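You operate a simulated robot arm through the tools that you are given. There is no shell and no other tool.

The job below is to be done with a simulated two-armed robot. You get a single attempt, and the scene is never put back.

## Task
Take the lid off the grey can on the top of the steel table and lay it down there.

The check looks at the end state, three seconds after you hand in, the way a careful person would. Anything else that was tipped, shoved, dropped, spilled or broken makes it a failure. A push-on lid holds only when it is set on centred and level and pressed home; a screw cap is set on level and turned clockwise until tight.

## Robot
Two 6-joint arms with two-finger parallel grippers on one trunk, on a base that moves. Base frame: it is fixed to the floor where the robot stands at the start and does not move with it; the origin is under the middle of the robot, x ahead of it, y to its left, z up; the surface under the hand at the start is at about z = 800. Units: mm, degrees, N and s.
The left shoulder is at the start at [60, 187, 1122], the right one opposite. With the tool pointing down near the work surface each hand reaches from about 220 to 620 mm from the robot's upright axis, wherever it stands, measured 20 degrees to its own side. Payload 1.57 kg a hand.
The tool frame of a hand sits at the grasp point between the pads (the TCP): z along the fingers, y along the line on which they close. The tips reach 30 mm beyond it. Largest opening 110 mm; finger width 24, thickness 12; the body of the gripper, 48 by 112 mm, starts 78 mm behind the TCP.
Orientation is that of the tool frame in the base frame, as [roll, pitch, yaw] about the fixed x, y, z axes, in that order (R = Rz(yaw) Ry(pitch) Rx(roll)). With the fingers straight down and closing along the base's y, the tool's x points along the base's -x, its y along +y and its z along -z.

## Interface
- The arms move only by the tool move_arm. It takes "left_plan", "right_plan" or both (then of equal length, played together; a hand with none holds still); each is a list that holds one entry, the list of rows, each a list of 6 numbers: the shift along the base's x, y, z in cm, then the turn, a rotation vector about the base's x, y, z in degrees. In form: [[[dx, dy, dz, wx, wy, wz], ...]]. A call has 1 to 20 rows; each row shifts and turns the commanded pose from where the row before left it. "left_fingers" and "right_fingers" are, for a hand that has rows, the closure in counts, from 0 (fully open) to 255 (shut), set as the call begins (left out, the last holds). Rows are played at 5 a second. More than 50 mm and 8.6 degrees between two rows, or a gripper value outside its range, and nothing of the call is played. Where a pose cannot be reached the arm comes as near as it can. A force on the tool above 40 N (or 10 N above the force at the start of the call, whichever is more), or a blocked arm, ends the call early, and 0.2 s more pass. Each finger travels about 153 mm/s and halts on what it meets, pressing with about 23 N; the grip force reading is that of the motor and also rises with nothing between the fingers. The clock runs only during rows and for 0.2 s after the last one: add rows that do not move to give the fingers time. The reply holds the time, the measured pose of the TCP, the force on the tool along the base axes, the opening and the grip force, in the units named above and with some noise, with the torque about the TCP (base axes, N m) and any sound that the robot's microphone picked up.
- Cameras (640 x 400 px; columns grow to the right, rows downward): "scene" is now at [12.8, 14.7, 1660.3]; the picture's right is [0.21, -0.98, 0.00], its down [-0.78, -0.17, -0.60] and it looks along [0.58, 0.12, -0.80] (base axes); focal length 256 px, centre (320, 200). "left" rides on the left gripper at [70, -16, -141] in its tool frame; the picture's right is [0.23, 0.97, 0.00], its down [-0.85, 0.20, -0.48] and it looks along [-0.47, 0.11, 0.88] (tool axes); focal length 222 px, centre (320, 200). "right" rides on the right gripper at [70, 16, -141] in its tool frame; the picture's right is [-0.23, 0.97, 0.00], its down [-0.86, -0.20, -0.48] and it looks along [-0.47, -0.11, 0.88] (tool axes); focal length 222 px, centre (320, 200). There is no depth. A picture from a camera that has moved, and an enlarged one, comes with that camera's place and axes in the base frame and with its lens.
- get_image(camera): a new picture of that camera. No time passes.
- lift_body(by): slides the trunk up (or, below 0, down) by that many mm; the arms and the scene camera ride with it, the base frame stays. It gives what a move gives, with no picture.
- roll_base(legs): drives the robot by 1 to 6 legs, each [ahead, left, turn to the left] in mm, mm and degrees, along the robot's own axes; the way and the turn of a leg run together, so that a leg with both is an arc; at most 1500 mm and 180 degrees a leg. The arms and the cameras ride along, it lands a little off, and it stops where it bumps. It gives what a move gives.
- head_to(pan, tilt): turns the head with the scene camera to pan (to the left, within 86 degrees either way) and tilt (down, from -29 to 69), counted from straight ahead of the robot. It gives what a move gives.
- close_up(camera, box): a new picture of the part [left, top, right, bottom] of that camera's present view, enlarged. No time passes.
- job_done(): hands the job in; it is judged then, once.

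Nothing tells you exact positions but the pictures and the camera data. Unless the task says otherwise, let go and move clear before handing in.

The tools are called after ">>>" as name(argument=value, ...) on one line, values as JSON. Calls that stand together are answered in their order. move_arm: Moves the arms, as the interface text tells. Its arguments: {"type":"object","properties":{"left_plan":{"type":"array"},"left_fingers":{"type":"number"},"right_plan":{"type":"array"},"right_fingers":{"type":"number"}},"required":[]} The other tools are called the same way: lift_body (by) moves the trunk up or down; roll_base (legs) drives the base; head_to (pan, tilt) turns the head that bears the scene camera; get_image (camera) takes a picture; close_up (camera, box) takes an enlarged picture of a part of a camera's view; job_done () hands the job in.

At the start:

```text
time_s: 0.0
left_tcp_pos: [396.4, 324.2, 1077.6]
left_tool_rot: [-180.0, -0.1, -180.0]
left_ft_force: [-0.2, -0.5, -0.5]
left_torque: [-0.01, 0.01, 0.0]
left_finger_gap: 110.1
left_finger_force: 0.1
right_tcp_pos: [451.6, -126.5, 1152.4]
right_tool_rot: [180.0, -0.1, -180.0]
right_ft_force: [-0.5, 0.3, -0.5]
right_torque: [0.03, 0.04, -0.02]
right_finger_gap: 110.0
right_finger_force: 0.0
trunk travel left (down, up): [-750.0, 240.0]
robot x, y, heading: [-0.6, -3.4, 0.1]
head pan, tilt (commanded): [12.1, 53.4]
```

scene: 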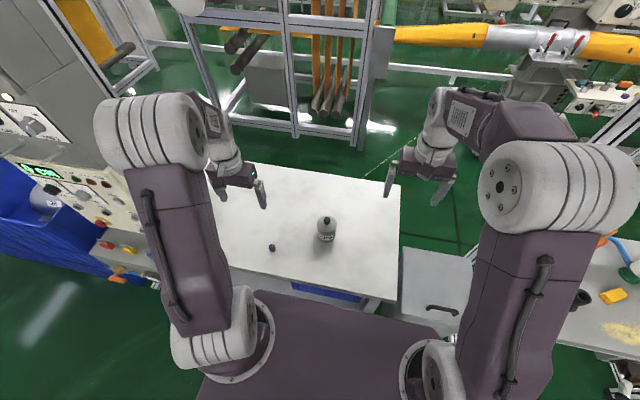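
right: 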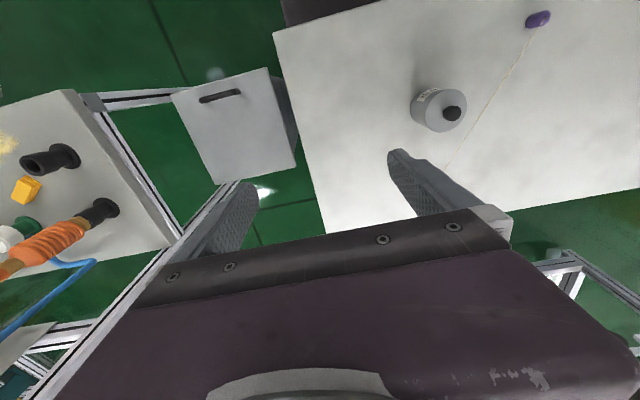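
left: 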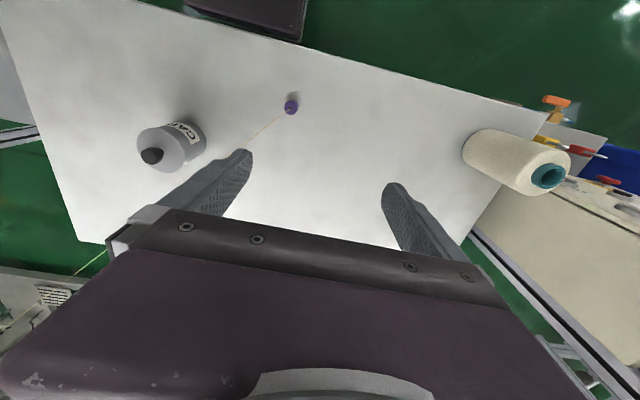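

I see a grey can with a dark knob on a white-topped steel table ahead, plus a small purple object with what looks like a thread near it and a spool on the left. I'll look closer with all the cameras before moving.

>>> close_up(camera="scene", box=[250, 190, 410, 290])

>>> close_up(camera="right", box=[380, 0, 600, 180])

>>> close_up(camera="left", box=[100, 60, 340, 210])

```text
4.00 times, centred on (330, 240) of scene
camera zoom: at [12.8, 14.7, 1660.3], right [0.21, -0.98, 0.0], down [-0.78, -0.17, -0.6], along [0.58, 0.12, -0.8], focal length 1026 px, centre (280, 40)
```

zoom: 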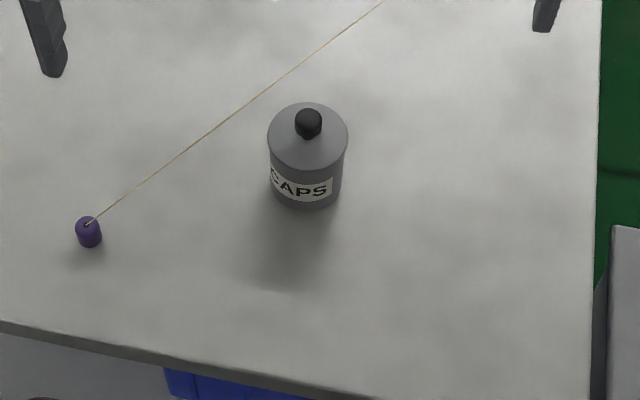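

```text
2.22 times, centred on (490, 90) of right
camera zoom: at [381.1, -110.8, 1292.4], right [0.23, 0.97, 0.0], down [0.86, -0.2, 0.48], along [0.47, -0.11, -0.88], focal length 494 px, centre (-58, 444)
```

zoom: 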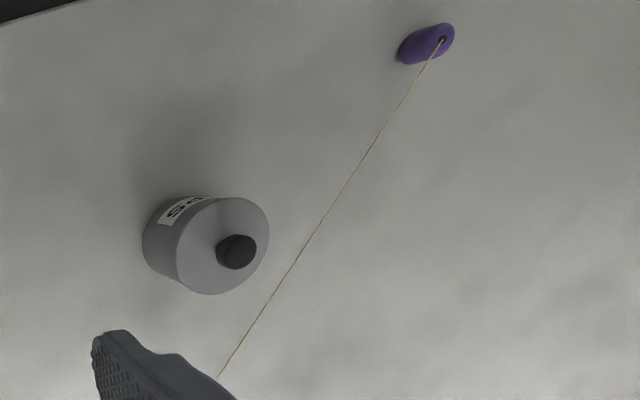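

```text
2.67 times, centred on (220, 135) of left
camera zoom: at [327.0, 307.8, 1218.3], right [-0.23, 0.97, 0.0], down [0.85, 0.2, 0.48], along [0.47, 0.11, -0.88], focal length 592 px, centre (587, 373)
```

zoom: 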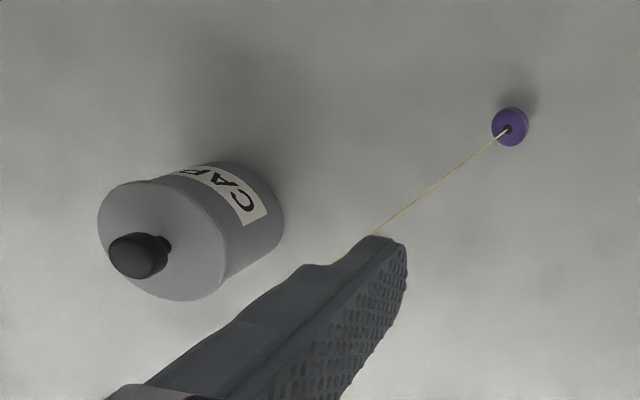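

The can has a black knob on top and a thread runs from the purple peg past the can, so I need to know where that thread ends and how high it is. I'll look at the wider region.

>>> close_up(camera="scene", box=[200, 120, 440, 270])

>>> close_up(camera="scene", box=[320, 100, 480, 200])

>>> close_up(camera="right", box=[380, 100, 640, 262])

```text
2.67 times, centred on (320, 195) of scene
camera zoom: at [12.8, 14.7, 1660.3], right [0.21, -0.98, 0.0], down [-0.78, -0.17, -0.6], along [0.58, 0.12, -0.8], focal length 684 px, centre (320, 213)
```

zoom: 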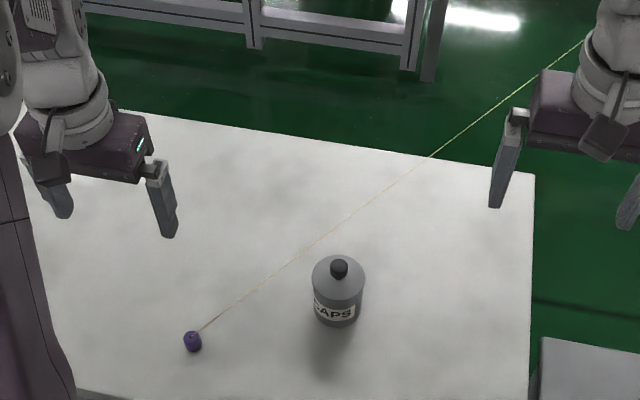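

```text
4.00 times, centred on (400, 150) of scene
camera zoom: at [12.8, 14.7, 1660.3], right [0.21, -0.98, 0.0], down [-0.78, -0.17, -0.6], along [0.58, 0.12, -0.8], focal length 1026 px, centre (0, 400)
```

zoom: 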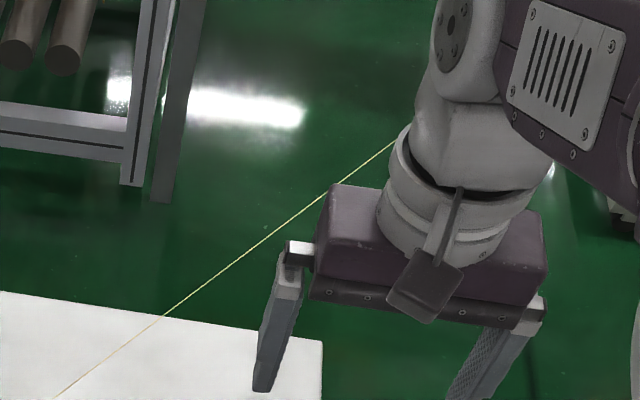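

```text
2.46 times, centred on (510, 181) of right
camera zoom: at [381.1, -110.8, 1292.4], right [0.23, 0.97, 0.0], down [0.86, -0.2, 0.48], along [0.47, -0.11, -0.88], focal length 547 px, centre (-148, 247)
```

zoom: 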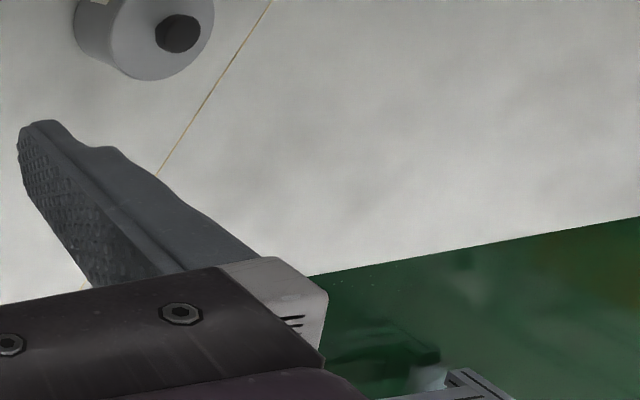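

Triangulating from three views: knob ≈ (483, 91, 898), the can about 72 mm wide. A taut thread rises from the purple peg (≈(382, 270, 824)) past the can's far-left side to about (672, -2, 926), so I must stay clear of it. I'll zoom in on the lid to see how it is fitted.

>>> close_up(camera="scene", box=[310, 208, 342, 248])

>>> close_up(camera="left", box=[130, 110, 210, 180])

>>> close_up(camera="right", box=[405, 80, 475, 140])

```text
10.00 times, centred on (326, 228) of scene
camera zoom: at [12.8, 14.7, 1660.3], right [0.21, -0.98, 0.0], down [-0.78, -0.17, -0.6], along [0.58, 0.12, -0.8], focal length 2564 px, centre (260, -80)
```

zoom: 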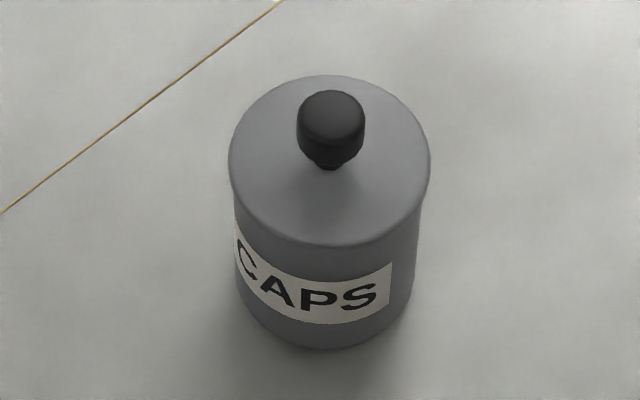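

```text
5.71 times, centred on (170, 145) of left
camera zoom: at [327.0, 307.8, 1218.3], right [-0.23, 0.97, 0.0], down [0.85, 0.2, 0.48], along [0.47, 0.11, -0.88], focal length 1269 px, centre (1177, 514)
```

zoom: 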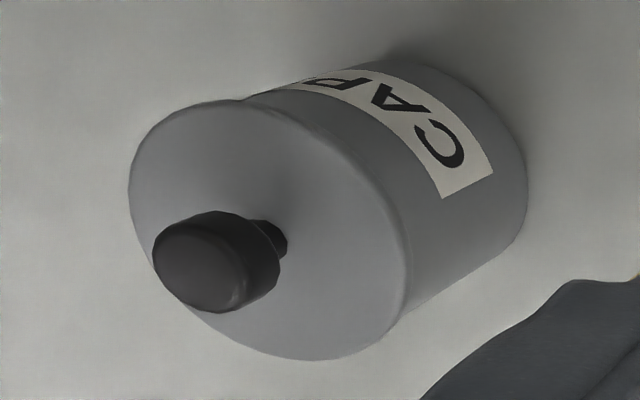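

```text
6.67 times, centred on (440, 110) of right
camera zoom: at [381.1, -110.8, 1292.4], right [0.23, 0.97, 0.0], down [0.86, -0.2, 0.48], along [0.47, -0.11, -0.88], focal length 1481 px, centre (-480, 800)
```

zoom: 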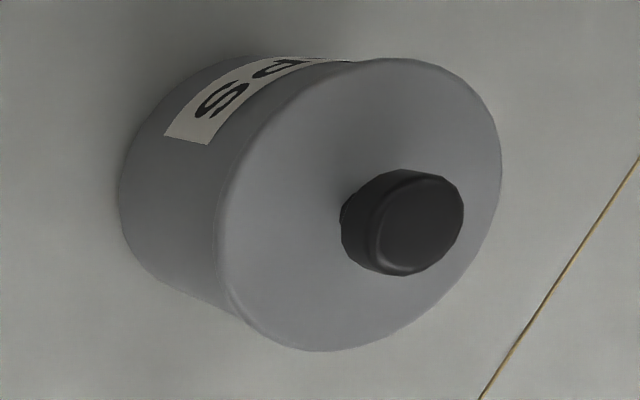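

The lid is a thin-edged disc (top ≈ z 877) with a mushroom knob (top ≈ (480.5, 91.7, 905), cap ≈ 23 mm wide). The right hand comes from the side away from the thread, so I'll bring it above the knob, half-closed and high up, then look again.

>>> move_arm(right_plan=[[[0.36, 2.73, 0, 0, 0, 0], [0.36, 2.73, 0, 0, 0, 0], [0.36, 2.73, 0, 0, 0, 0], [0.36, 2.73, 0, 0, 0, 0], [0.36, 2.73, 0, 0, 0, 0], [0.36, 2.73, 0, 0, 0, 0], [0.36, 2.73, 0, 0, 0, 0], [0.36, 2.73, 0, 0, 0, 0], [0, 0, -2.5, 0, 0, 0], [0, 0, -2.5, 0, 0, 0], [0, 0, -2.5, 0, 0, 0], [0, 0, -2.5, 0, 0, 0], [0, 0, 0, 0, 0, 0], [0, 0, 0, 0, 0, 0]]], right_fingers=116)

>>> get_image(camera="right")

>>> get_image(camera="scene")

>>> get_image(camera="left")

```text
time_s: 3.0
left_tcp_pos: [397.0, 325.5, 1078.2]
left_tool_rot: [-180.0, 0.0, -180.0]
left_ft_force: [0.4, 0.5, -0.1]
left_torque: [0.03, 0.0, 0.02]
left_finger_gap: 110.0
left_finger_force: 0.0
right_tcp_pos: [479.5, 90.2, 1051.2]
right_tool_rot: [-180.0, 0.0, -180.0]
right_ft_force: [0.1, -0.1, -0.1]
right_torque: [-0.02, -0.04, -0.05]
right_finger_gap: 60.2
right_finger_force: 0.0
trunk travel left (down, up): [-750.0, 240.0]
robot x, y, heading: [1.4, 0.5, 0.1]
head pan, tilt (commanded): [12.1, 53.4]
```

```text
taken
camera right: at [410.6, 106.9, 1192.1], right [0.23, 0.97, 0.0], down [0.86, -0.2, 0.48], along [0.47, -0.11, -0.88], focal length 222 px, centre (320, 200)
```

right: 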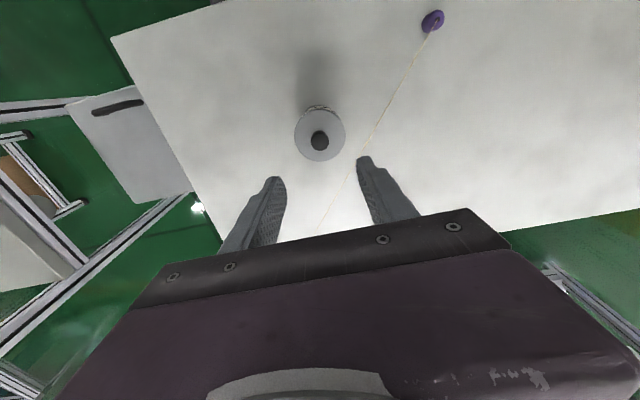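

```text
taken
camera scene: at [12.8, 14.9, 1660.3], right [0.21, -0.98, 0.0], down [-0.79, -0.17, -0.6], along [0.58, 0.12, -0.8], focal length 256 px, centre (320, 200)
```

scene: 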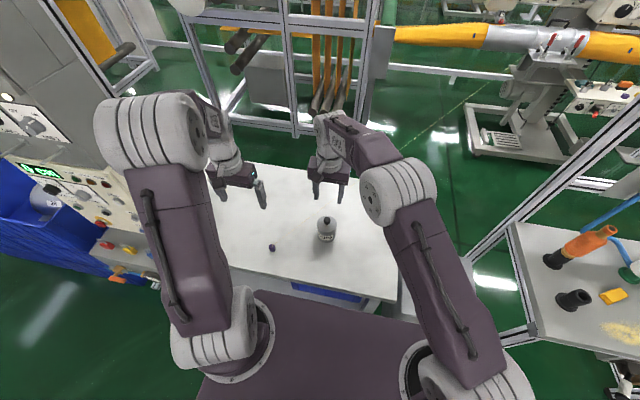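

```text
taken
camera left: at [327.1, 307.9, 1218.3], right [-0.23, 0.97, 0.0], down [0.85, 0.2, 0.48], along [0.47, 0.11, -0.88], focal length 222 px, centre (320, 200)
```

left: 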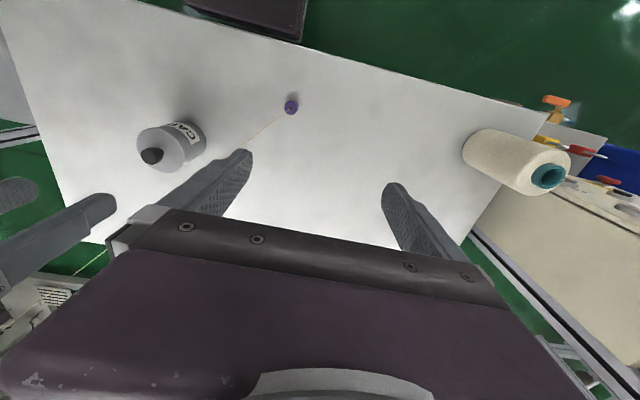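

The right hand is now about 146 mm above the knob and the thread is untouched. I'll zoom in to refine the centring before descending.

>>> close_up(camera="right", box=[270, 90, 390, 165])

>>> close_up(camera="scene", box=[290, 150, 370, 250])

```text
5.33 times, centred on (330, 128) of right
camera zoom: at [410.6, 106.9, 1192.1], right [0.23, 0.97, 0.0], down [0.86, -0.2, 0.48], along [0.47, -0.11, -0.88], focal length 1185 px, centre (267, 587)
```

zoom: 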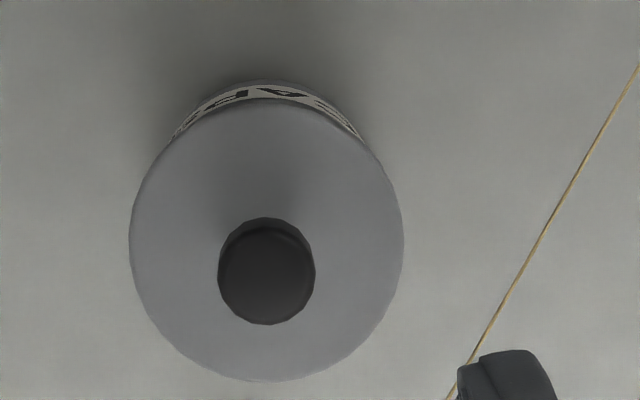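

```text
4.00 times, centred on (330, 200) of scene
camera zoom: at [12.8, 14.9, 1660.3], right [0.21, -0.98, 0.0], down [-0.79, -0.17, -0.6], along [0.58, 0.12, -0.8], focal length 1026 px, centre (280, 200)
```

zoom: 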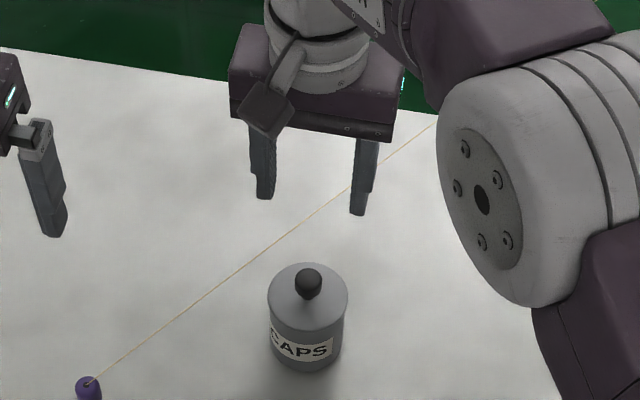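

The knob is at ≈(480, 90), right under the hand, and the thread stays ≈30 mm clear of the fingers when they are at a 46 mm gap. I'll narrow the fingers and descend to just above the lid with the tips around the knob.

>>> move_arm(right_plan=[[[-0.05, -0.05, 0, 0, 0, 0], [0, 0, -2.0, 0, 0, 0], [0, 0, -2.0, 0, 0, 0], [0, 0, -2.0, 0, 0, 0], [0, 0, -2.0, 0, 0, 0], [0, 0, -2.0, 0, 0, 0], [0, 0, -1.0, 0, 0, 0], [0, 0, -1.0, 0, 0, 0], [0, 0, -0.5, 0, 0, 0], [0, 0, 0, 0, 0, 0], [0, 0, 0, 0, 0, 0]]], right_fingers=148)

>>> get_image(camera="right")

>>> close_up(camera="scene", box=[280, 180, 376, 260])

>>> close_up(camera="left", box=[80, 80, 260, 200])

```text
time_s: 5.4
left_tcp_pos: [395.9, 324.5, 1078.9]
left_tool_rot: [-180.0, 0.0, 180.0]
left_ft_force: [-0.6, 0.5, -0.1]
left_torque: [-0.02, 0.04, 0.02]
left_finger_gap: 109.9
left_finger_force: 0.0
right_tcp_pos: [480.2, 90.1, 925.6]
right_tool_rot: [179.9, -0.1, 180.0]
right_ft_force: [0.4, -0.4, -0.6]
right_torque: [0.01, 0.02, -0.01]
right_finger_gap: 46.1
right_finger_force: 0.0
trunk travel left (down, up): [-750.0, 240.0]
robot x, y, heading: [-1.6, -1.8, 0.1]
head pan, tilt (commanded): [12.1, 53.4]
```

```text
taken
camera right: at [409.7, 106.9, 1067.1], right [0.23, 0.97, 0.0], down [0.86, -0.2, 0.48], along [0.47, -0.11, -0.88], focal length 222 px, centre (320, 200)
```

right: 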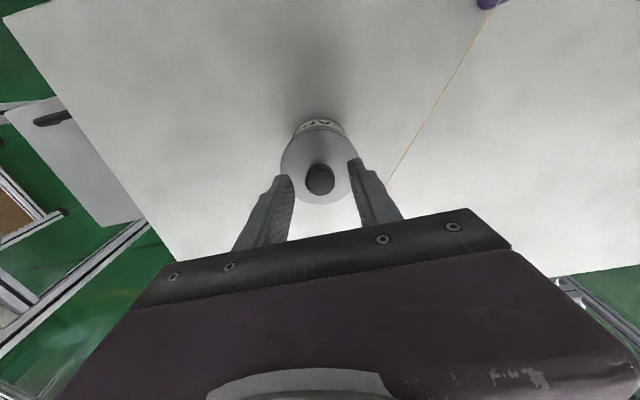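

```text
5.00 times, centred on (328, 220) of scene
camera zoom: at [12.8, 14.8, 1660.3], right [0.21, -0.98, 0.0], down [-0.79, -0.17, -0.6], along [0.58, 0.12, -0.8], focal length 1282 px, centre (280, 100)
```

zoom: 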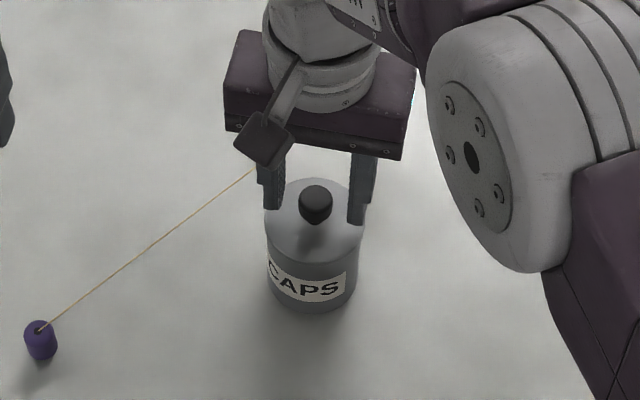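

```text
3.33 times, centred on (170, 140) of left
camera zoom: at [327.1, 307.9, 1218.3], right [-0.23, 0.97, 0.0], down [0.85, 0.2, 0.48], along [0.47, 0.11, -0.88], focal length 740 px, centre (820, 400)
```

zoom: 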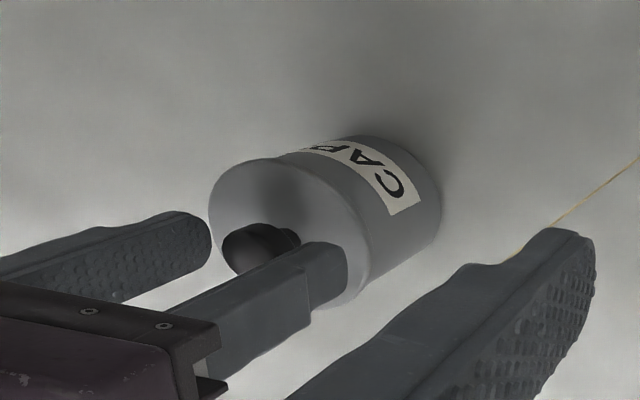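

The knob sits between the fingers and the thread is clear. I'll go down the last 13 mm in small steps, still open.

>>> move_arm(right_plan=[[[0, 0, -0.4, 0, 0, 0], [0, 0, -0.4, 0, 0, 0], [0, 0, -0.3, 0, 0, 0], [0, 0, -0.2, 0, 0, 0], [0, 0, 0, 0, 0, 0]]])

>>> close_up(camera="right", box=[250, 100, 410, 220])

>>> close_up(camera="left", box=[100, 90, 220, 190])

>>> close_up(camera="scene", box=[300, 200, 356, 250])

```text
time_s: 6.6
left_tcp_pos: [397.2, 323.7, 1078.4]
left_tool_rot: [-180.0, 0.0, 180.0]
left_ft_force: [-0.3, -0.9, 0.4]
left_torque: [-0.01, -0.04, 0.01]
left_finger_gap: 109.9
left_finger_force: 0.1
right_tcp_pos: [478.6, 90.4, 913.9]
right_tool_rot: [-179.9, 0.1, 180.0]
right_ft_force: [-0.8, -0.3, -0.1]
right_torque: [-0.01, -0.01, 0.0]
right_finger_gap: 46.5
right_finger_force: 0.1
trunk travel left (down, up): [-750.0, 240.0]
robot x, y, heading: [1.5, 0.3, -0.2]
head pan, tilt (commanded): [12.1, 53.4]
```

```text
3.33 times, centred on (330, 160) of right
camera zoom: at [409.4, 106.8, 1053.9], right [0.23, 0.97, 0.0], down [0.86, -0.2, 0.48], along [0.47, -0.11, -0.88], focal length 740 px, centre (287, 333)
```

zoom: 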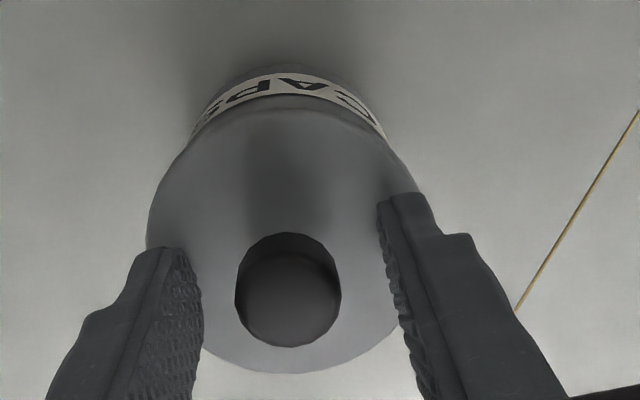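

```text
4.00 times, centred on (160, 140) of left
camera zoom: at [327.1, 307.9, 1218.3], right [-0.23, 0.97, 0.0], down [0.85, 0.2, 0.48], along [0.47, 0.11, -0.88], focal length 888 px, centre (960, 440)
```

zoom: 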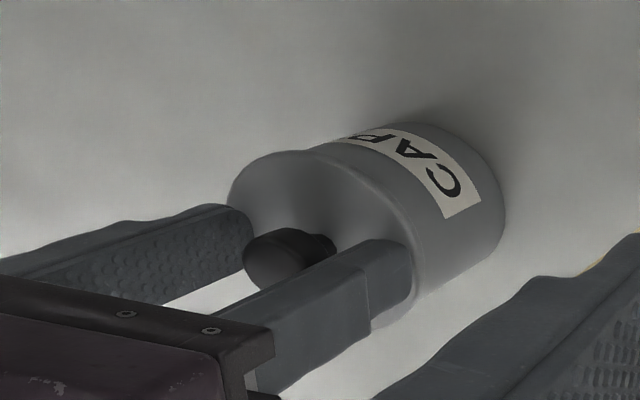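

```text
8.00 times, centred on (328, 225) of scene
camera zoom: at [12.8, 14.7, 1660.3], right [0.21, -0.98, 0.0], down [-0.78, -0.17, -0.6], along [0.58, 0.12, -0.8], focal length 2052 px, centre (256, 0)
```

zoom: 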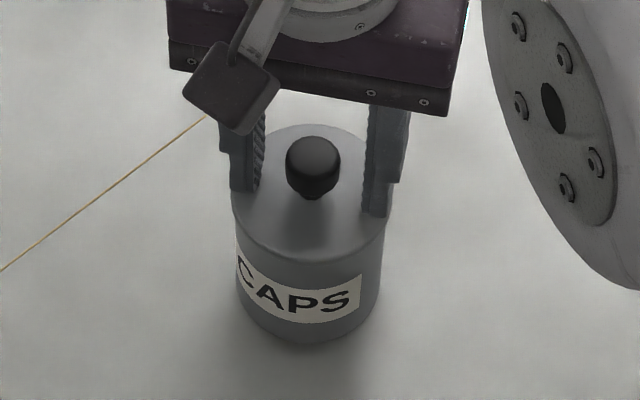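

The hand is centred on the knob within about 1 mm with no contact yet. I'll close the fingers on the knob.

>>> move_arm(right_plan=[[[0, 0, 0, 0, 0, 0], [0, 0, 0, 0, 0, 0], [0, 0, 0, 0, 0, 0], [0, 0, 0, 0, 0, 0]]], right_fingers=255)

>>> close_up(camera="right", box=[250, 100, 410, 220])

>>> close_up(camera="scene", box=[300, 200, 356, 250])

```text
time_s: 7.6
left_tcp_pos: [396.4, 325.5, 1078.0]
left_tool_rot: [180.0, 0.0, 179.9]
left_ft_force: [0.1, -0.2, -0.2]
left_torque: [0.0, 0.0, 0.03]
left_finger_gap: 109.9
left_finger_force: 0.0
right_tcp_pos: [479.2, 90.6, 913.4]
right_tool_rot: [-180.0, 0.1, -180.0]
right_ft_force: [0.6, 0.8, -0.9]
right_torque: [0.03, -0.02, 0.01]
right_finger_gap: 22.5
right_finger_force: 22.8
trunk travel left (down, up): [-750.0, 240.0]
robot x, y, heading: [2.3, 1.1, 0.1]
head pan, tilt (commanded): [12.1, 53.4]
```

```text
3.33 times, centred on (330, 160) of right
camera zoom: at [409.5, 106.9, 1054.0], right [0.23, 0.97, 0.0], down [0.86, -0.2, 0.48], along [0.47, -0.11, -0.88], focal length 740 px, centre (287, 333)
```

zoom: 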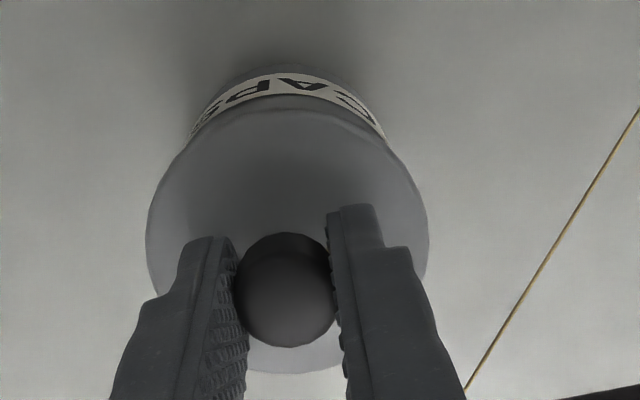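

```text
8.00 times, centred on (328, 225) of scene
camera zoom: at [12.9, 14.9, 1660.3], right [0.21, -0.98, 0.0], down [-0.79, -0.17, -0.6], along [0.58, 0.12, -0.8], focal length 2052 px, centre (256, 0)
```

zoom: 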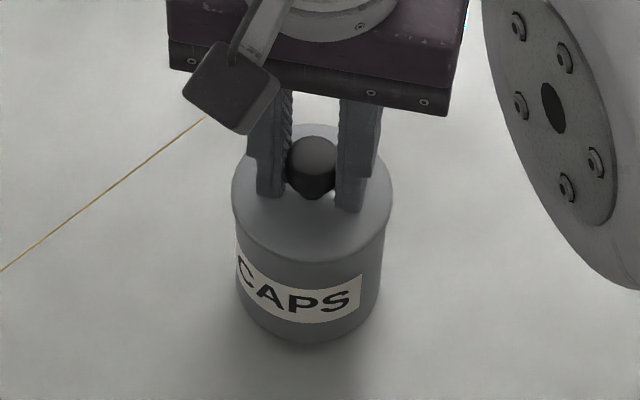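

The knob is gripped at 22.5 mm opening. I'll lift slowly by a few millimetres to see whether the lid comes free or the can comes with it.

>>> move_arm(right_plan=[[[0, 0, 0.1, 0, 0, 0], [0, 0, 0.1, 0, 0, 0], [0, 0, 0.1, 0, 0, 0], [0, 0, 0, 0, 0, 0]]])

>>> close_up(camera="scene", box=[300, 200, 356, 250])

>>> close_up(camera="left", box=[100, 90, 220, 190])

```text
time_s: 8.6
left_tcp_pos: [396.7, 323.9, 1079.0]
left_tool_rot: [-179.9, 0.0, 180.0]
left_ft_force: [-0.4, 0.8, 0.1]
left_torque: [0.01, 0.03, -0.01]
left_finger_gap: 110.0
left_finger_force: 0.0
right_tcp_pos: [479.0, 90.5, 917.1]
right_tool_rot: [-179.9, 0.0, -180.0]
right_ft_force: [-0.5, -0.4, -1.2]
right_torque: [0.0, 0.0, -0.01]
right_finger_gap: 22.3
right_finger_force: 22.8
trunk travel left (down, up): [-750.0, 240.0]
robot x, y, heading: [2.5, -0.1, 0.1]
head pan, tilt (commanded): [12.1, 53.4]
```

```text
8.00 times, centred on (328, 225) of scene
camera zoom: at [13.0, 14.8, 1660.3], right [0.21, -0.98, 0.0], down [-0.79, -0.17, -0.6], along [0.58, 0.12, -0.8], focal length 2052 px, centre (256, 0)
```

zoom: 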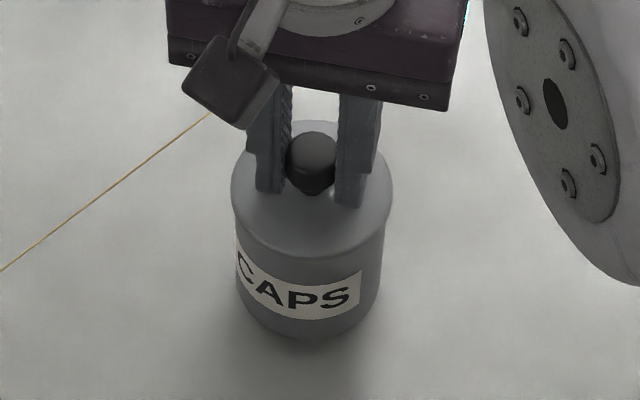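

```text
4.00 times, centred on (160, 140) of left
camera zoom: at [327.2, 307.9, 1218.3], right [-0.23, 0.97, 0.0], down [0.85, 0.2, 0.48], along [0.47, 0.11, -0.88], focal length 888 px, centre (960, 440)
```

zoom: 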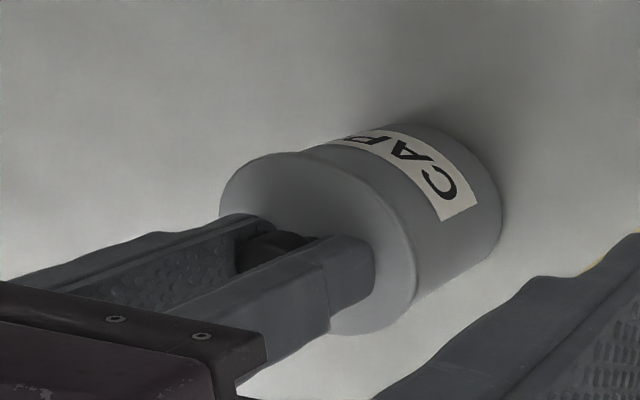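

The knob moved up, but I can't tell from this whether the lid parted or the can rose too. I'll zoom in tightly on the can's base and rim.

>>> close_up(camera="scene", box=[324, 222, 352, 246])

>>> close_up(camera="right", box=[270, 90, 370, 160])

>>> close_up(camera="left", box=[150, 110, 230, 175])

```text
16.00 times, centred on (338, 234) of scene
camera zoom: at [13.0, 14.8, 1660.3], right [0.21, -0.98, 0.0], down [-0.79, -0.17, -0.6], along [0.58, 0.12, -0.8], focal length 4103 px, centre (32, -344)
```

zoom: 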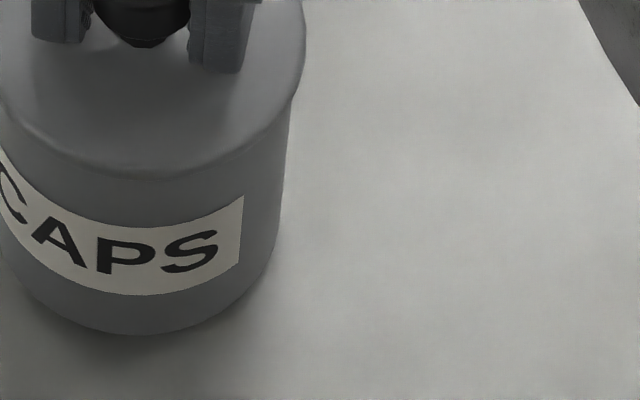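

```text
5.71 times, centred on (320, 125) of right
camera zoom: at [409.6, 107.0, 1057.5], right [0.23, 0.97, 0.0], down [0.86, -0.2, 0.48], along [0.47, -0.11, -0.88], focal length 1269 px, centre (320, 629)
```

zoom: 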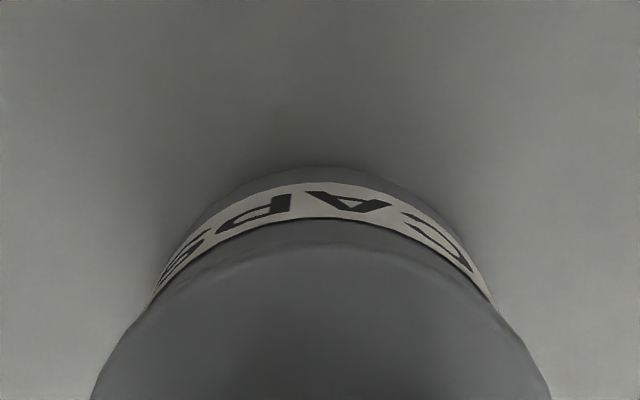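

```text
6.15 times, centred on (190, 142) of left
camera zoom: at [327.2, 307.9, 1218.3], right [-0.23, 0.97, 0.0], down [0.85, 0.2, 0.48], along [0.47, 0.11, -0.88], focal length 1367 px, centre (1120, 554)
```

zoom: 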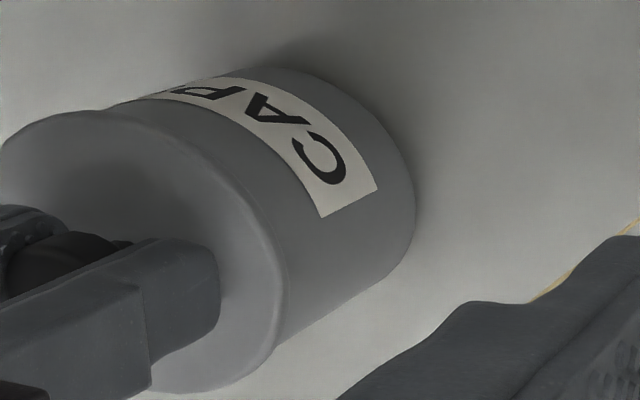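

Comparing label and base positions before and after shows the whole can rose ≈3.5 mm, so the lid is held tightly and the can needs holding. I'll set it back down, keep hold of the knob, and bring the left hand round tilted forward to grip the can body, clear of the thread.

>>> move_arm(right_plan=[[[0, 0, -0.1, 0, 0, 0], [0, 0, -0.1, 0, 0, 0], [0, 0, -0.1, 0, 0, 0], [0, 0, 0, 0, 0, 0]]])

>>> move_arm(left_plan=[[[0.4, -0.8, -0.95, 0, -6, 0], [0.4, -0.8, -0.95, 0, -6, 0], [0.4, -0.8, -0.95, 0, -6, 0], [0.4, -0.8, -0.95, 0, -6, 0], [0.4, -0.8, -0.95, 0, -6, 0], [0.4, -0.8, -0.95, 0, -6, 0], [0.4, -0.8, -0.95, 0, -6, 0], [0.4, -0.8, -0.95, 0, -6, 0], [0, 0, 0, 0, 0, 0], [0, 0, 0, 0, 0, 0]]])

>>> get_image(camera="scene")

>>> get_image(camera="left")

>>> get_image(camera="right")

```text
time_s: 9.6
left_tcp_pos: [396.5, 324.8, 1077.6]
left_tool_rot: [180.0, 0.0, 179.9]
left_ft_force: [-0.1, 0.1, 0.1]
left_torque: [-0.01, -0.02, -0.04]
left_finger_gap: 109.8
left_finger_force: 0.1
right_tcp_pos: [479.4, 90.0, 913.1]
right_tool_rot: [179.9, 0.1, 180.0]
right_ft_force: [1.2, 0.4, -1.4]
right_torque: [-0.02, 0.0, -0.02]
right_finger_gap: 22.3
right_finger_force: 23.1
trunk travel left (down, up): [-750.0, 240.0]
robot x, y, heading: [-0.3, 1.6, -0.0]
head pan, tilt (commanded): [12.1, 53.4]
```

```text
time_s: 11.8
left_tcp_pos: [424.0, 256.5, 1016.8]
left_tool_rot: [-175.9, 40.4, -179.6]
left_ft_force: [-0.1, -1.4, 0.2]
left_torque: [0.02, -0.03, 0.0]
left_finger_gap: 110.3
left_finger_force: 0.1
left hand out of reach, approached as far as the arm can: row 4, 5, 6, 8
right_tcp_pos: [478.5, 89.8, 914.0]
right_tool_rot: [179.9, 0.0, -179.9]
right_ft_force: [0.1, -0.8, -1.7]
right_torque: [0.0, 0.03, 0.0]
right_finger_gap: 22.4
right_finger_force: 23.2
trunk travel left (down, up): [-750.0, 240.0]
robot x, y, heading: [-0.2, -3.5, -0.1]
head pan, tilt (commanded): [12.1, 53.4]
```

```text
taken
camera scene: at [13.0, 14.8, 1660.3], right [0.21, -0.98, 0.0], down [-0.79, -0.17, -0.6], along [0.58, 0.12, -0.8], focal length 256 px, centre (320, 200)
```

scene: 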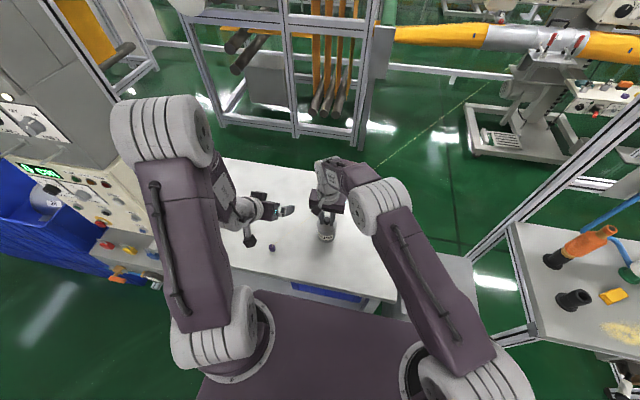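

```text
taken
camera left: at [280.5, 249.4, 1078.2], right [-0.13, 0.97, -0.2], down [0.35, 0.24, 0.91], along [0.93, 0.05, -0.37], focal length 222 px, centre (320, 200)
```

left: 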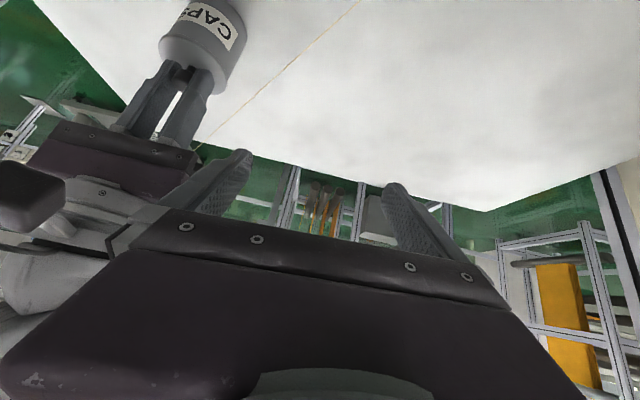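

```text
taken
camera right: at [409.6, 107.0, 1054.5], right [0.23, 0.97, 0.0], down [0.86, -0.2, 0.48], along [0.47, -0.11, -0.88], focal length 222 px, centre (320, 200)
```

right: 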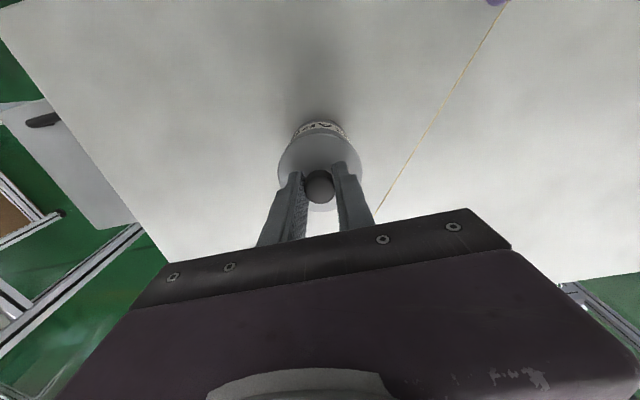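

The can is back down with the knob still held; the left hand stopped slightly short of its full tilt because the arm is folded near its limit there. I'll move it forward (still well above the thread and to the left of the right hand) to see if the tilt becomes reachable.

>>> move_arm(left_plan=[[[1.0, -0.75, -1.0, 0, 0, 0], [1.0, -0.75, -1.0, 0, 0, 0], [1.0, -0.75, -1.0, 0, 0, 0], [1.0, -0.75, -1.0, 0, 0, 0], [0, 0, 0, 0, 0, 0], [0, 0, 0, 0, 0, 0]]])

>>> get_image(camera="scene")

>>> get_image(camera="left")

```text
time_s: 13.2
left_tcp_pos: [473.7, 230.6, 985.5]
left_tool_rot: [-175.7, 40.3, -179.4]
left_ft_force: [-0.1, -0.9, -0.2]
left_torque: [-0.05, 0.0, 0.04]
left_finger_gap: 110.1
left_finger_force: 0.0
left hand out of reach, approached as far as the arm can: row 1, 2, 4
right_tcp_pos: [479.2, 89.9, 914.2]
right_tool_rot: [180.0, -0.1, 180.0]
right_ft_force: [0.3, 0.4, -1.6]
right_torque: [0.0, 0.03, -0.01]
right_finger_gap: 22.3
right_finger_force: 22.9
trunk travel left (down, up): [-750.0, 240.0]
robot x, y, heading: [2.0, -2.4, 0.1]
head pan, tilt (commanded): [12.1, 53.4]
```

```text
taken
camera scene: at [13.0, 14.7, 1660.3], right [0.21, -0.98, 0.0], down [-0.79, -0.17, -0.6], along [0.58, 0.12, -0.8], focal length 256 px, centre (320, 200)
```

scene: 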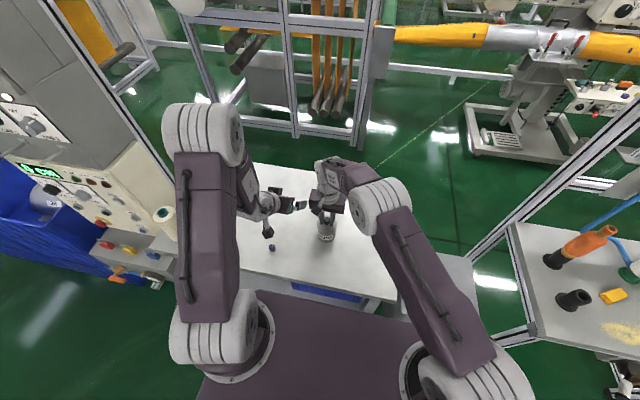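

```text
taken
camera left: at [328.9, 223.2, 1047.4], right [-0.13, 0.97, -0.2], down [0.35, 0.24, 0.91], along [0.93, 0.05, -0.37], focal length 222 px, centre (320, 200)
```

left: 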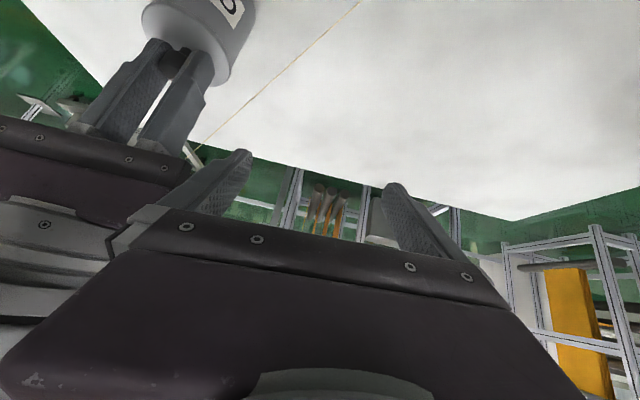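

The tilt stuck at about 40° with a small roll error, which looks like a wrist limit or singularity rather than distance. I'll back the tilt off a little and level the closing axis here in free space, to learn what the arm can hold cleanly.

>>> move_arm(left_plan=[[[0, 0, 0, 0.8, 1.25, 0.55], [0, 0, 0, 0.8, 1.25, 0.55], [0, 0, 0, 0.8, 1.25, 0.55], [0, 0, 0, 0.8, 1.25, 0.55], [0, 0, 0, 0, 0, 0], [0, 0, 0, 0, 0, 0]]])

```text
time_s: 14.6
left_tcp_pos: [487.7, 233.1, 1000.0]
left_tool_rot: [-179.7, 35.4, -179.8]
left_ft_force: [-1.2, 0.2, -0.2]
left_torque: [-0.02, 0.01, -0.02]
left_finger_gap: 110.1
left_finger_force: 0.0
left hand out of reach, approached as far as the arm can: row 2, 3, 4
right_tcp_pos: [479.8, 89.5, 914.1]
right_tool_rot: [180.0, -0.1, -179.9]
right_ft_force: [-1.1, 0.3, -1.6]
right_torque: [0.03, 0.03, 0.0]
right_finger_gap: 22.2
right_finger_force: 22.8
trunk travel left (down, up): [-750.0, 240.0]
robot x, y, heading: [-2.0, -0.9, 0.1]
head pan, tilt (commanded): [12.1, 53.4]
```

Now the orientation is level at 35° tilt but the position drifted, so I want to see the arm's posture before choosing the approach.

>>> get_image(camera="scene")

>>> close_up(camera="scene", box=[140, 80, 420, 340])

>>> get_image(camera="left")

```text
taken
camera scene: at [13.0, 14.4, 1660.3], right [0.21, -0.98, 0.0], down [-0.79, -0.17, -0.6], along [0.58, 0.12, -0.8], focal length 256 px, centre (320, 200)
```

scene: 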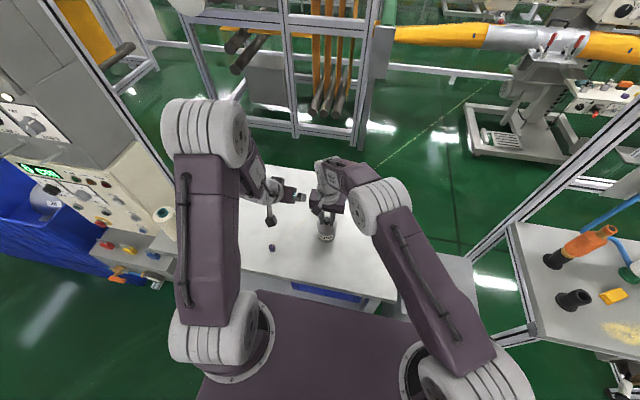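

```text
1.54 times, centred on (280, 210) of scene
camera zoom: at [13.0, 14.4, 1660.3], right [0.21, -0.98, 0.0], down [-0.79, -0.17, -0.6], along [0.58, 0.12, -0.8], focal length 394 px, centre (382, 185)
```

zoom: 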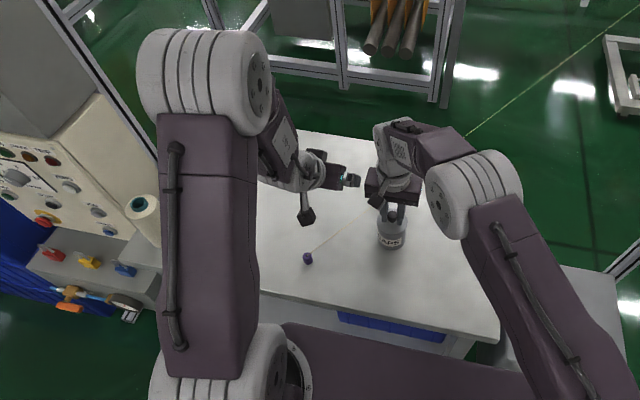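

```text
taken
camera left: at [349.6, 217.9, 1074.3], right [-0.18, 0.97, -0.14], down [0.42, 0.2, 0.88], along [0.89, 0.11, -0.45], focal length 222 px, centre (320, 200)
```

left: 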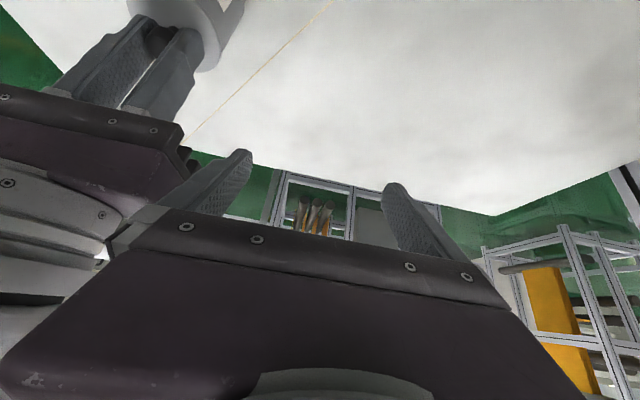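

The forward tilt runs the left wrist into a singularity, so I'll swap roles. The right hand will hold the can body from the -y side, tilted sideways and away from the thread, and the left hand will pull the lid from straight above. First I'll send the left hand back upright and clear.

>>> move_arm(left_plan=[[[-0.8, 1.1, 0.9, 0, 4.4, 0], [-0.8, 1.1, 0.9, 0, 4.4, 0], [-0.8, 1.1, 0.9, 0, 4.4, 0], [-0.8, 1.1, 0.9, 0, 4.4, 0], [-0.8, 1.1, 0.9, 0, 4.4, 0], [-0.8, 1.1, 0.9, 0, 4.4, 0], [-0.8, 1.1, 0.9, 0, 4.4, 0], [-0.8, 1.1, 0.9, 0, 4.4, 0], [0, 0, 0, 0, 0, 0], [0, 0, 0, 0, 0, 0]]])

```text
time_s: 16.8
left_tcp_pos: [442.9, 287.7, 1058.2]
left_tool_rot: [-177.5, 7.4, 179.8]
left_ft_force: [0.2, 0.5, 0.4]
left_torque: [0.02, 0.01, 0.01]
left_finger_gap: 109.7
left_finger_force: 0.1
left hand out of reach, approached as far as the arm can: row 2, 3, 4, 5
right_tcp_pos: [479.6, 90.2, 913.3]
right_tool_rot: [-180.0, 0.0, -180.0]
right_ft_force: [0.5, 0.0, -1.7]
right_torque: [-0.03, 0.03, 0.01]
right_finger_gap: 22.6
right_finger_force: 23.0
trunk travel left (down, up): [-750.0, 240.0]
robot x, y, heading: [5.1, -0.8, 0.2]
head pan, tilt (commanded): [12.1, 53.4]
```

The left arm tracks properly again when near vertical. Next I'll open the right hand, lift it straight off the knob, and straighten the left hand.

>>> move_arm(right_plan=[[[0, 0, 0, 0, 0, 0], [0, 0, 0, 0, 0, 0], [0, 0, 0.5, 0, 0, 0], [0, 0, 1.0, 0, 0, 0], [0, 0, 2.0, 0, 0, 0], [0, 0, 2.5, 0, 0, 0], [0, 0, 2.5, 0, 0, 0], [0, 0, 2.5, 0, 0, 0], [0, 0, 2.5, 0, 0, 0], [0, 0, 0, 0, 0, 0]]], left_plan=[[[0, 0, 0, 0, 0, 0], [0, 0, 0, 0, 0, 0], [0, 0, 0, 0, 0, 0], [0, 0, 0, 0, 0, 0], [-1.07, 1.05, 0.48, 0.62, 1.85, 0.13], [-1.07, 1.05, 0.48, 0.62, 1.85, 0.13], [-1.07, 1.05, 0.48, 0.62, 1.85, 0.13], [-1.07, 1.05, 0.48, 0.62, 1.85, 0.13], [0, 0, 0, 0, 0, 0], [0, 0, 0, 0, 0, 0]]], right_fingers=148)

>>> get_image(camera="scene")

>>> close_up(camera="right", box=[270, 90, 390, 165])

```text
time_s: 19.0
left_tcp_pos: [399.8, 329.3, 1077.4]
left_tool_rot: [179.9, 0.1, -179.7]
left_ft_force: [-0.5, 0.1, -0.5]
left_torque: [0.06, -0.01, 0.0]
left_finger_gap: 110.1
left_finger_force: 0.0
right_tcp_pos: [479.3, 91.2, 1048.7]
right_tool_rot: [180.0, 0.1, -180.0]
right_ft_force: [-0.2, 0.7, 0.6]
right_torque: [-0.01, 0.02, 0.02]
right_finger_gap: 46.2
right_finger_force: 0.1
trunk travel left (down, up): [-750.0, 240.0]
robot x, y, heading: [-1.0, 0.3, -0.0]
head pan, tilt (commanded): [12.1, 53.4]
```

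```text
taken
camera scene: at [13.1, 14.8, 1660.3], right [0.21, -0.98, 0.0], down [-0.79, -0.17, -0.6], along [0.58, 0.12, -0.8], focal length 256 px, centre (320, 200)
```

scene: 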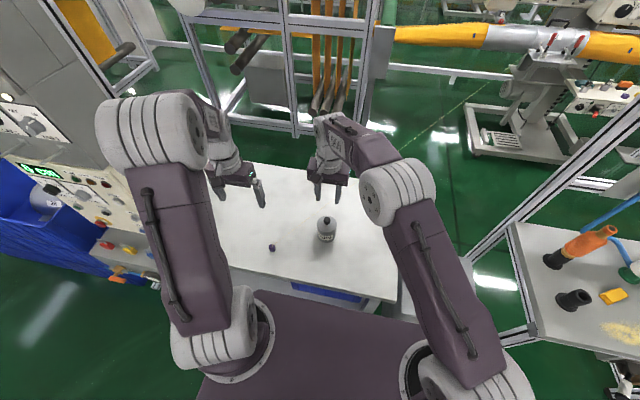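

```text
5.33 times, centred on (330, 128) of right
camera zoom: at [410.1, 107.8, 1188.7], right [0.23, 0.97, 0.0], down [0.86, -0.2, 0.48], along [0.47, -0.11, -0.88], focal length 1185 px, centre (267, 587)
```

zoom: 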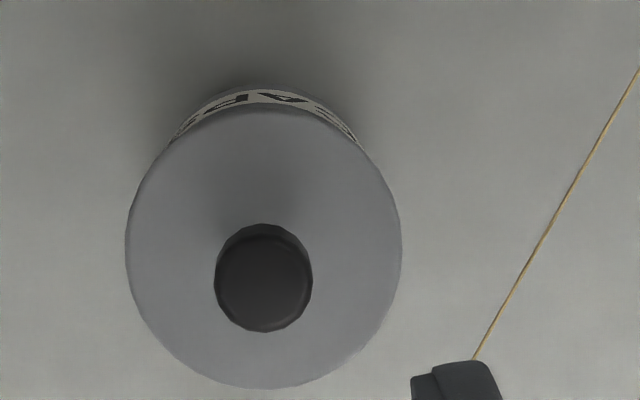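

The can is unmoved at ≈(480, 91). I'll now slide the right hand to the -y side while turning it +90° about vertical, and turn the left hand -90° so it will close along x with its camera out of the way.

>>> move_arm(right_plan=[[[0, -0.92, 0, 0, 0, 7.5], [0, -0.92, 0, 0, 0, 7.5], [0, -0.92, 0, 0, 0, 7.5], [0, -0.92, 0, 0, 0, 7.5], [0, -0.92, 0, 0, 0, 7.5], [0, -0.92, 0, 0, 0, 7.5], [0, -0.92, 0, 0, 0, 7.5], [0, -0.92, 0, 0, 0, 7.5], [0, -0.92, 0, 0, 0, 7.5], [0, -0.92, 0, 0, 0, 7.5], [0, -0.92, 0, 0, 0, 7.5], [0, -0.92, 0, 0, 0, 7.5], [0, 0, 0, 0, 0, 0], [0, 0, 0, 0, 0, 0]]], left_plan=[[[0, 0, 0, 0, 0, -7.5], [0, 0, 0, 0, 0, -7.5], [0, 0, 0, 0, 0, -7.5], [0, 0, 0, 0, 0, -7.5], [0, 0, 0, 0, 0, -7.5], [0, 0, 0, 0, 0, -7.5], [0, 0, 0, 0, 0, -7.5], [0, 0, 0, 0, 0, -7.5], [0, 0, 0, 0, 0, -7.5], [0, 0, 0, 0, 0, -7.5], [0, 0, 0, 0, 0, -7.5], [0, 0, 0, 0, 0, -7.5], [0, 0, 0, 0, 0, 0], [0, 0, 0, 0, 0, 0]]])

>>> get_image(camera="scene")

```text
time_s: 22.0
left_tcp_pos: [398.4, 329.3, 1075.9]
left_tool_rot: [179.9, 0.2, 90.0]
left_ft_force: [0.1, -1.0, 0.1]
left_torque: [-0.01, 0.02, 0.02]
left_finger_gap: 110.0
left_finger_force: 0.2
right_tcp_pos: [478.3, -20.3, 1049.4]
right_tool_rot: [180.0, 0.1, -89.9]
right_ft_force: [-0.9, 0.5, 0.6]
right_torque: [0.03, -0.01, 0.01]
right_finger_gap: 46.2
right_finger_force: 0.1
trunk travel left (down, up): [-750.0, 240.0]
robot x, y, heading: [-1.7, -1.6, -0.3]
head pan, tilt (commanded): [12.1, 53.4]
```

```text
taken
camera scene: at [12.8, 14.7, 1660.3], right [0.21, -0.98, 0.0], down [-0.78, -0.17, -0.6], along [0.58, 0.12, -0.8], focal length 256 px, centre (320, 200)
```

scene: 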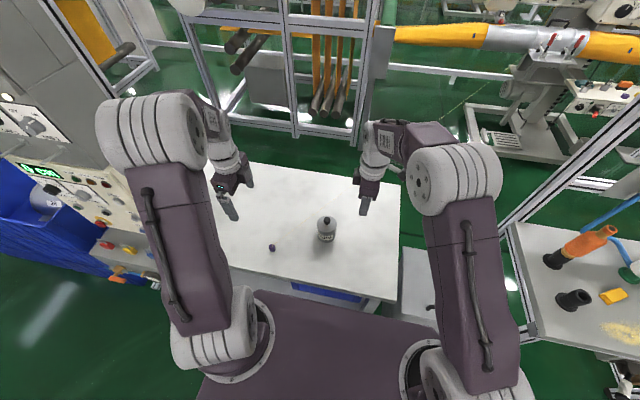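

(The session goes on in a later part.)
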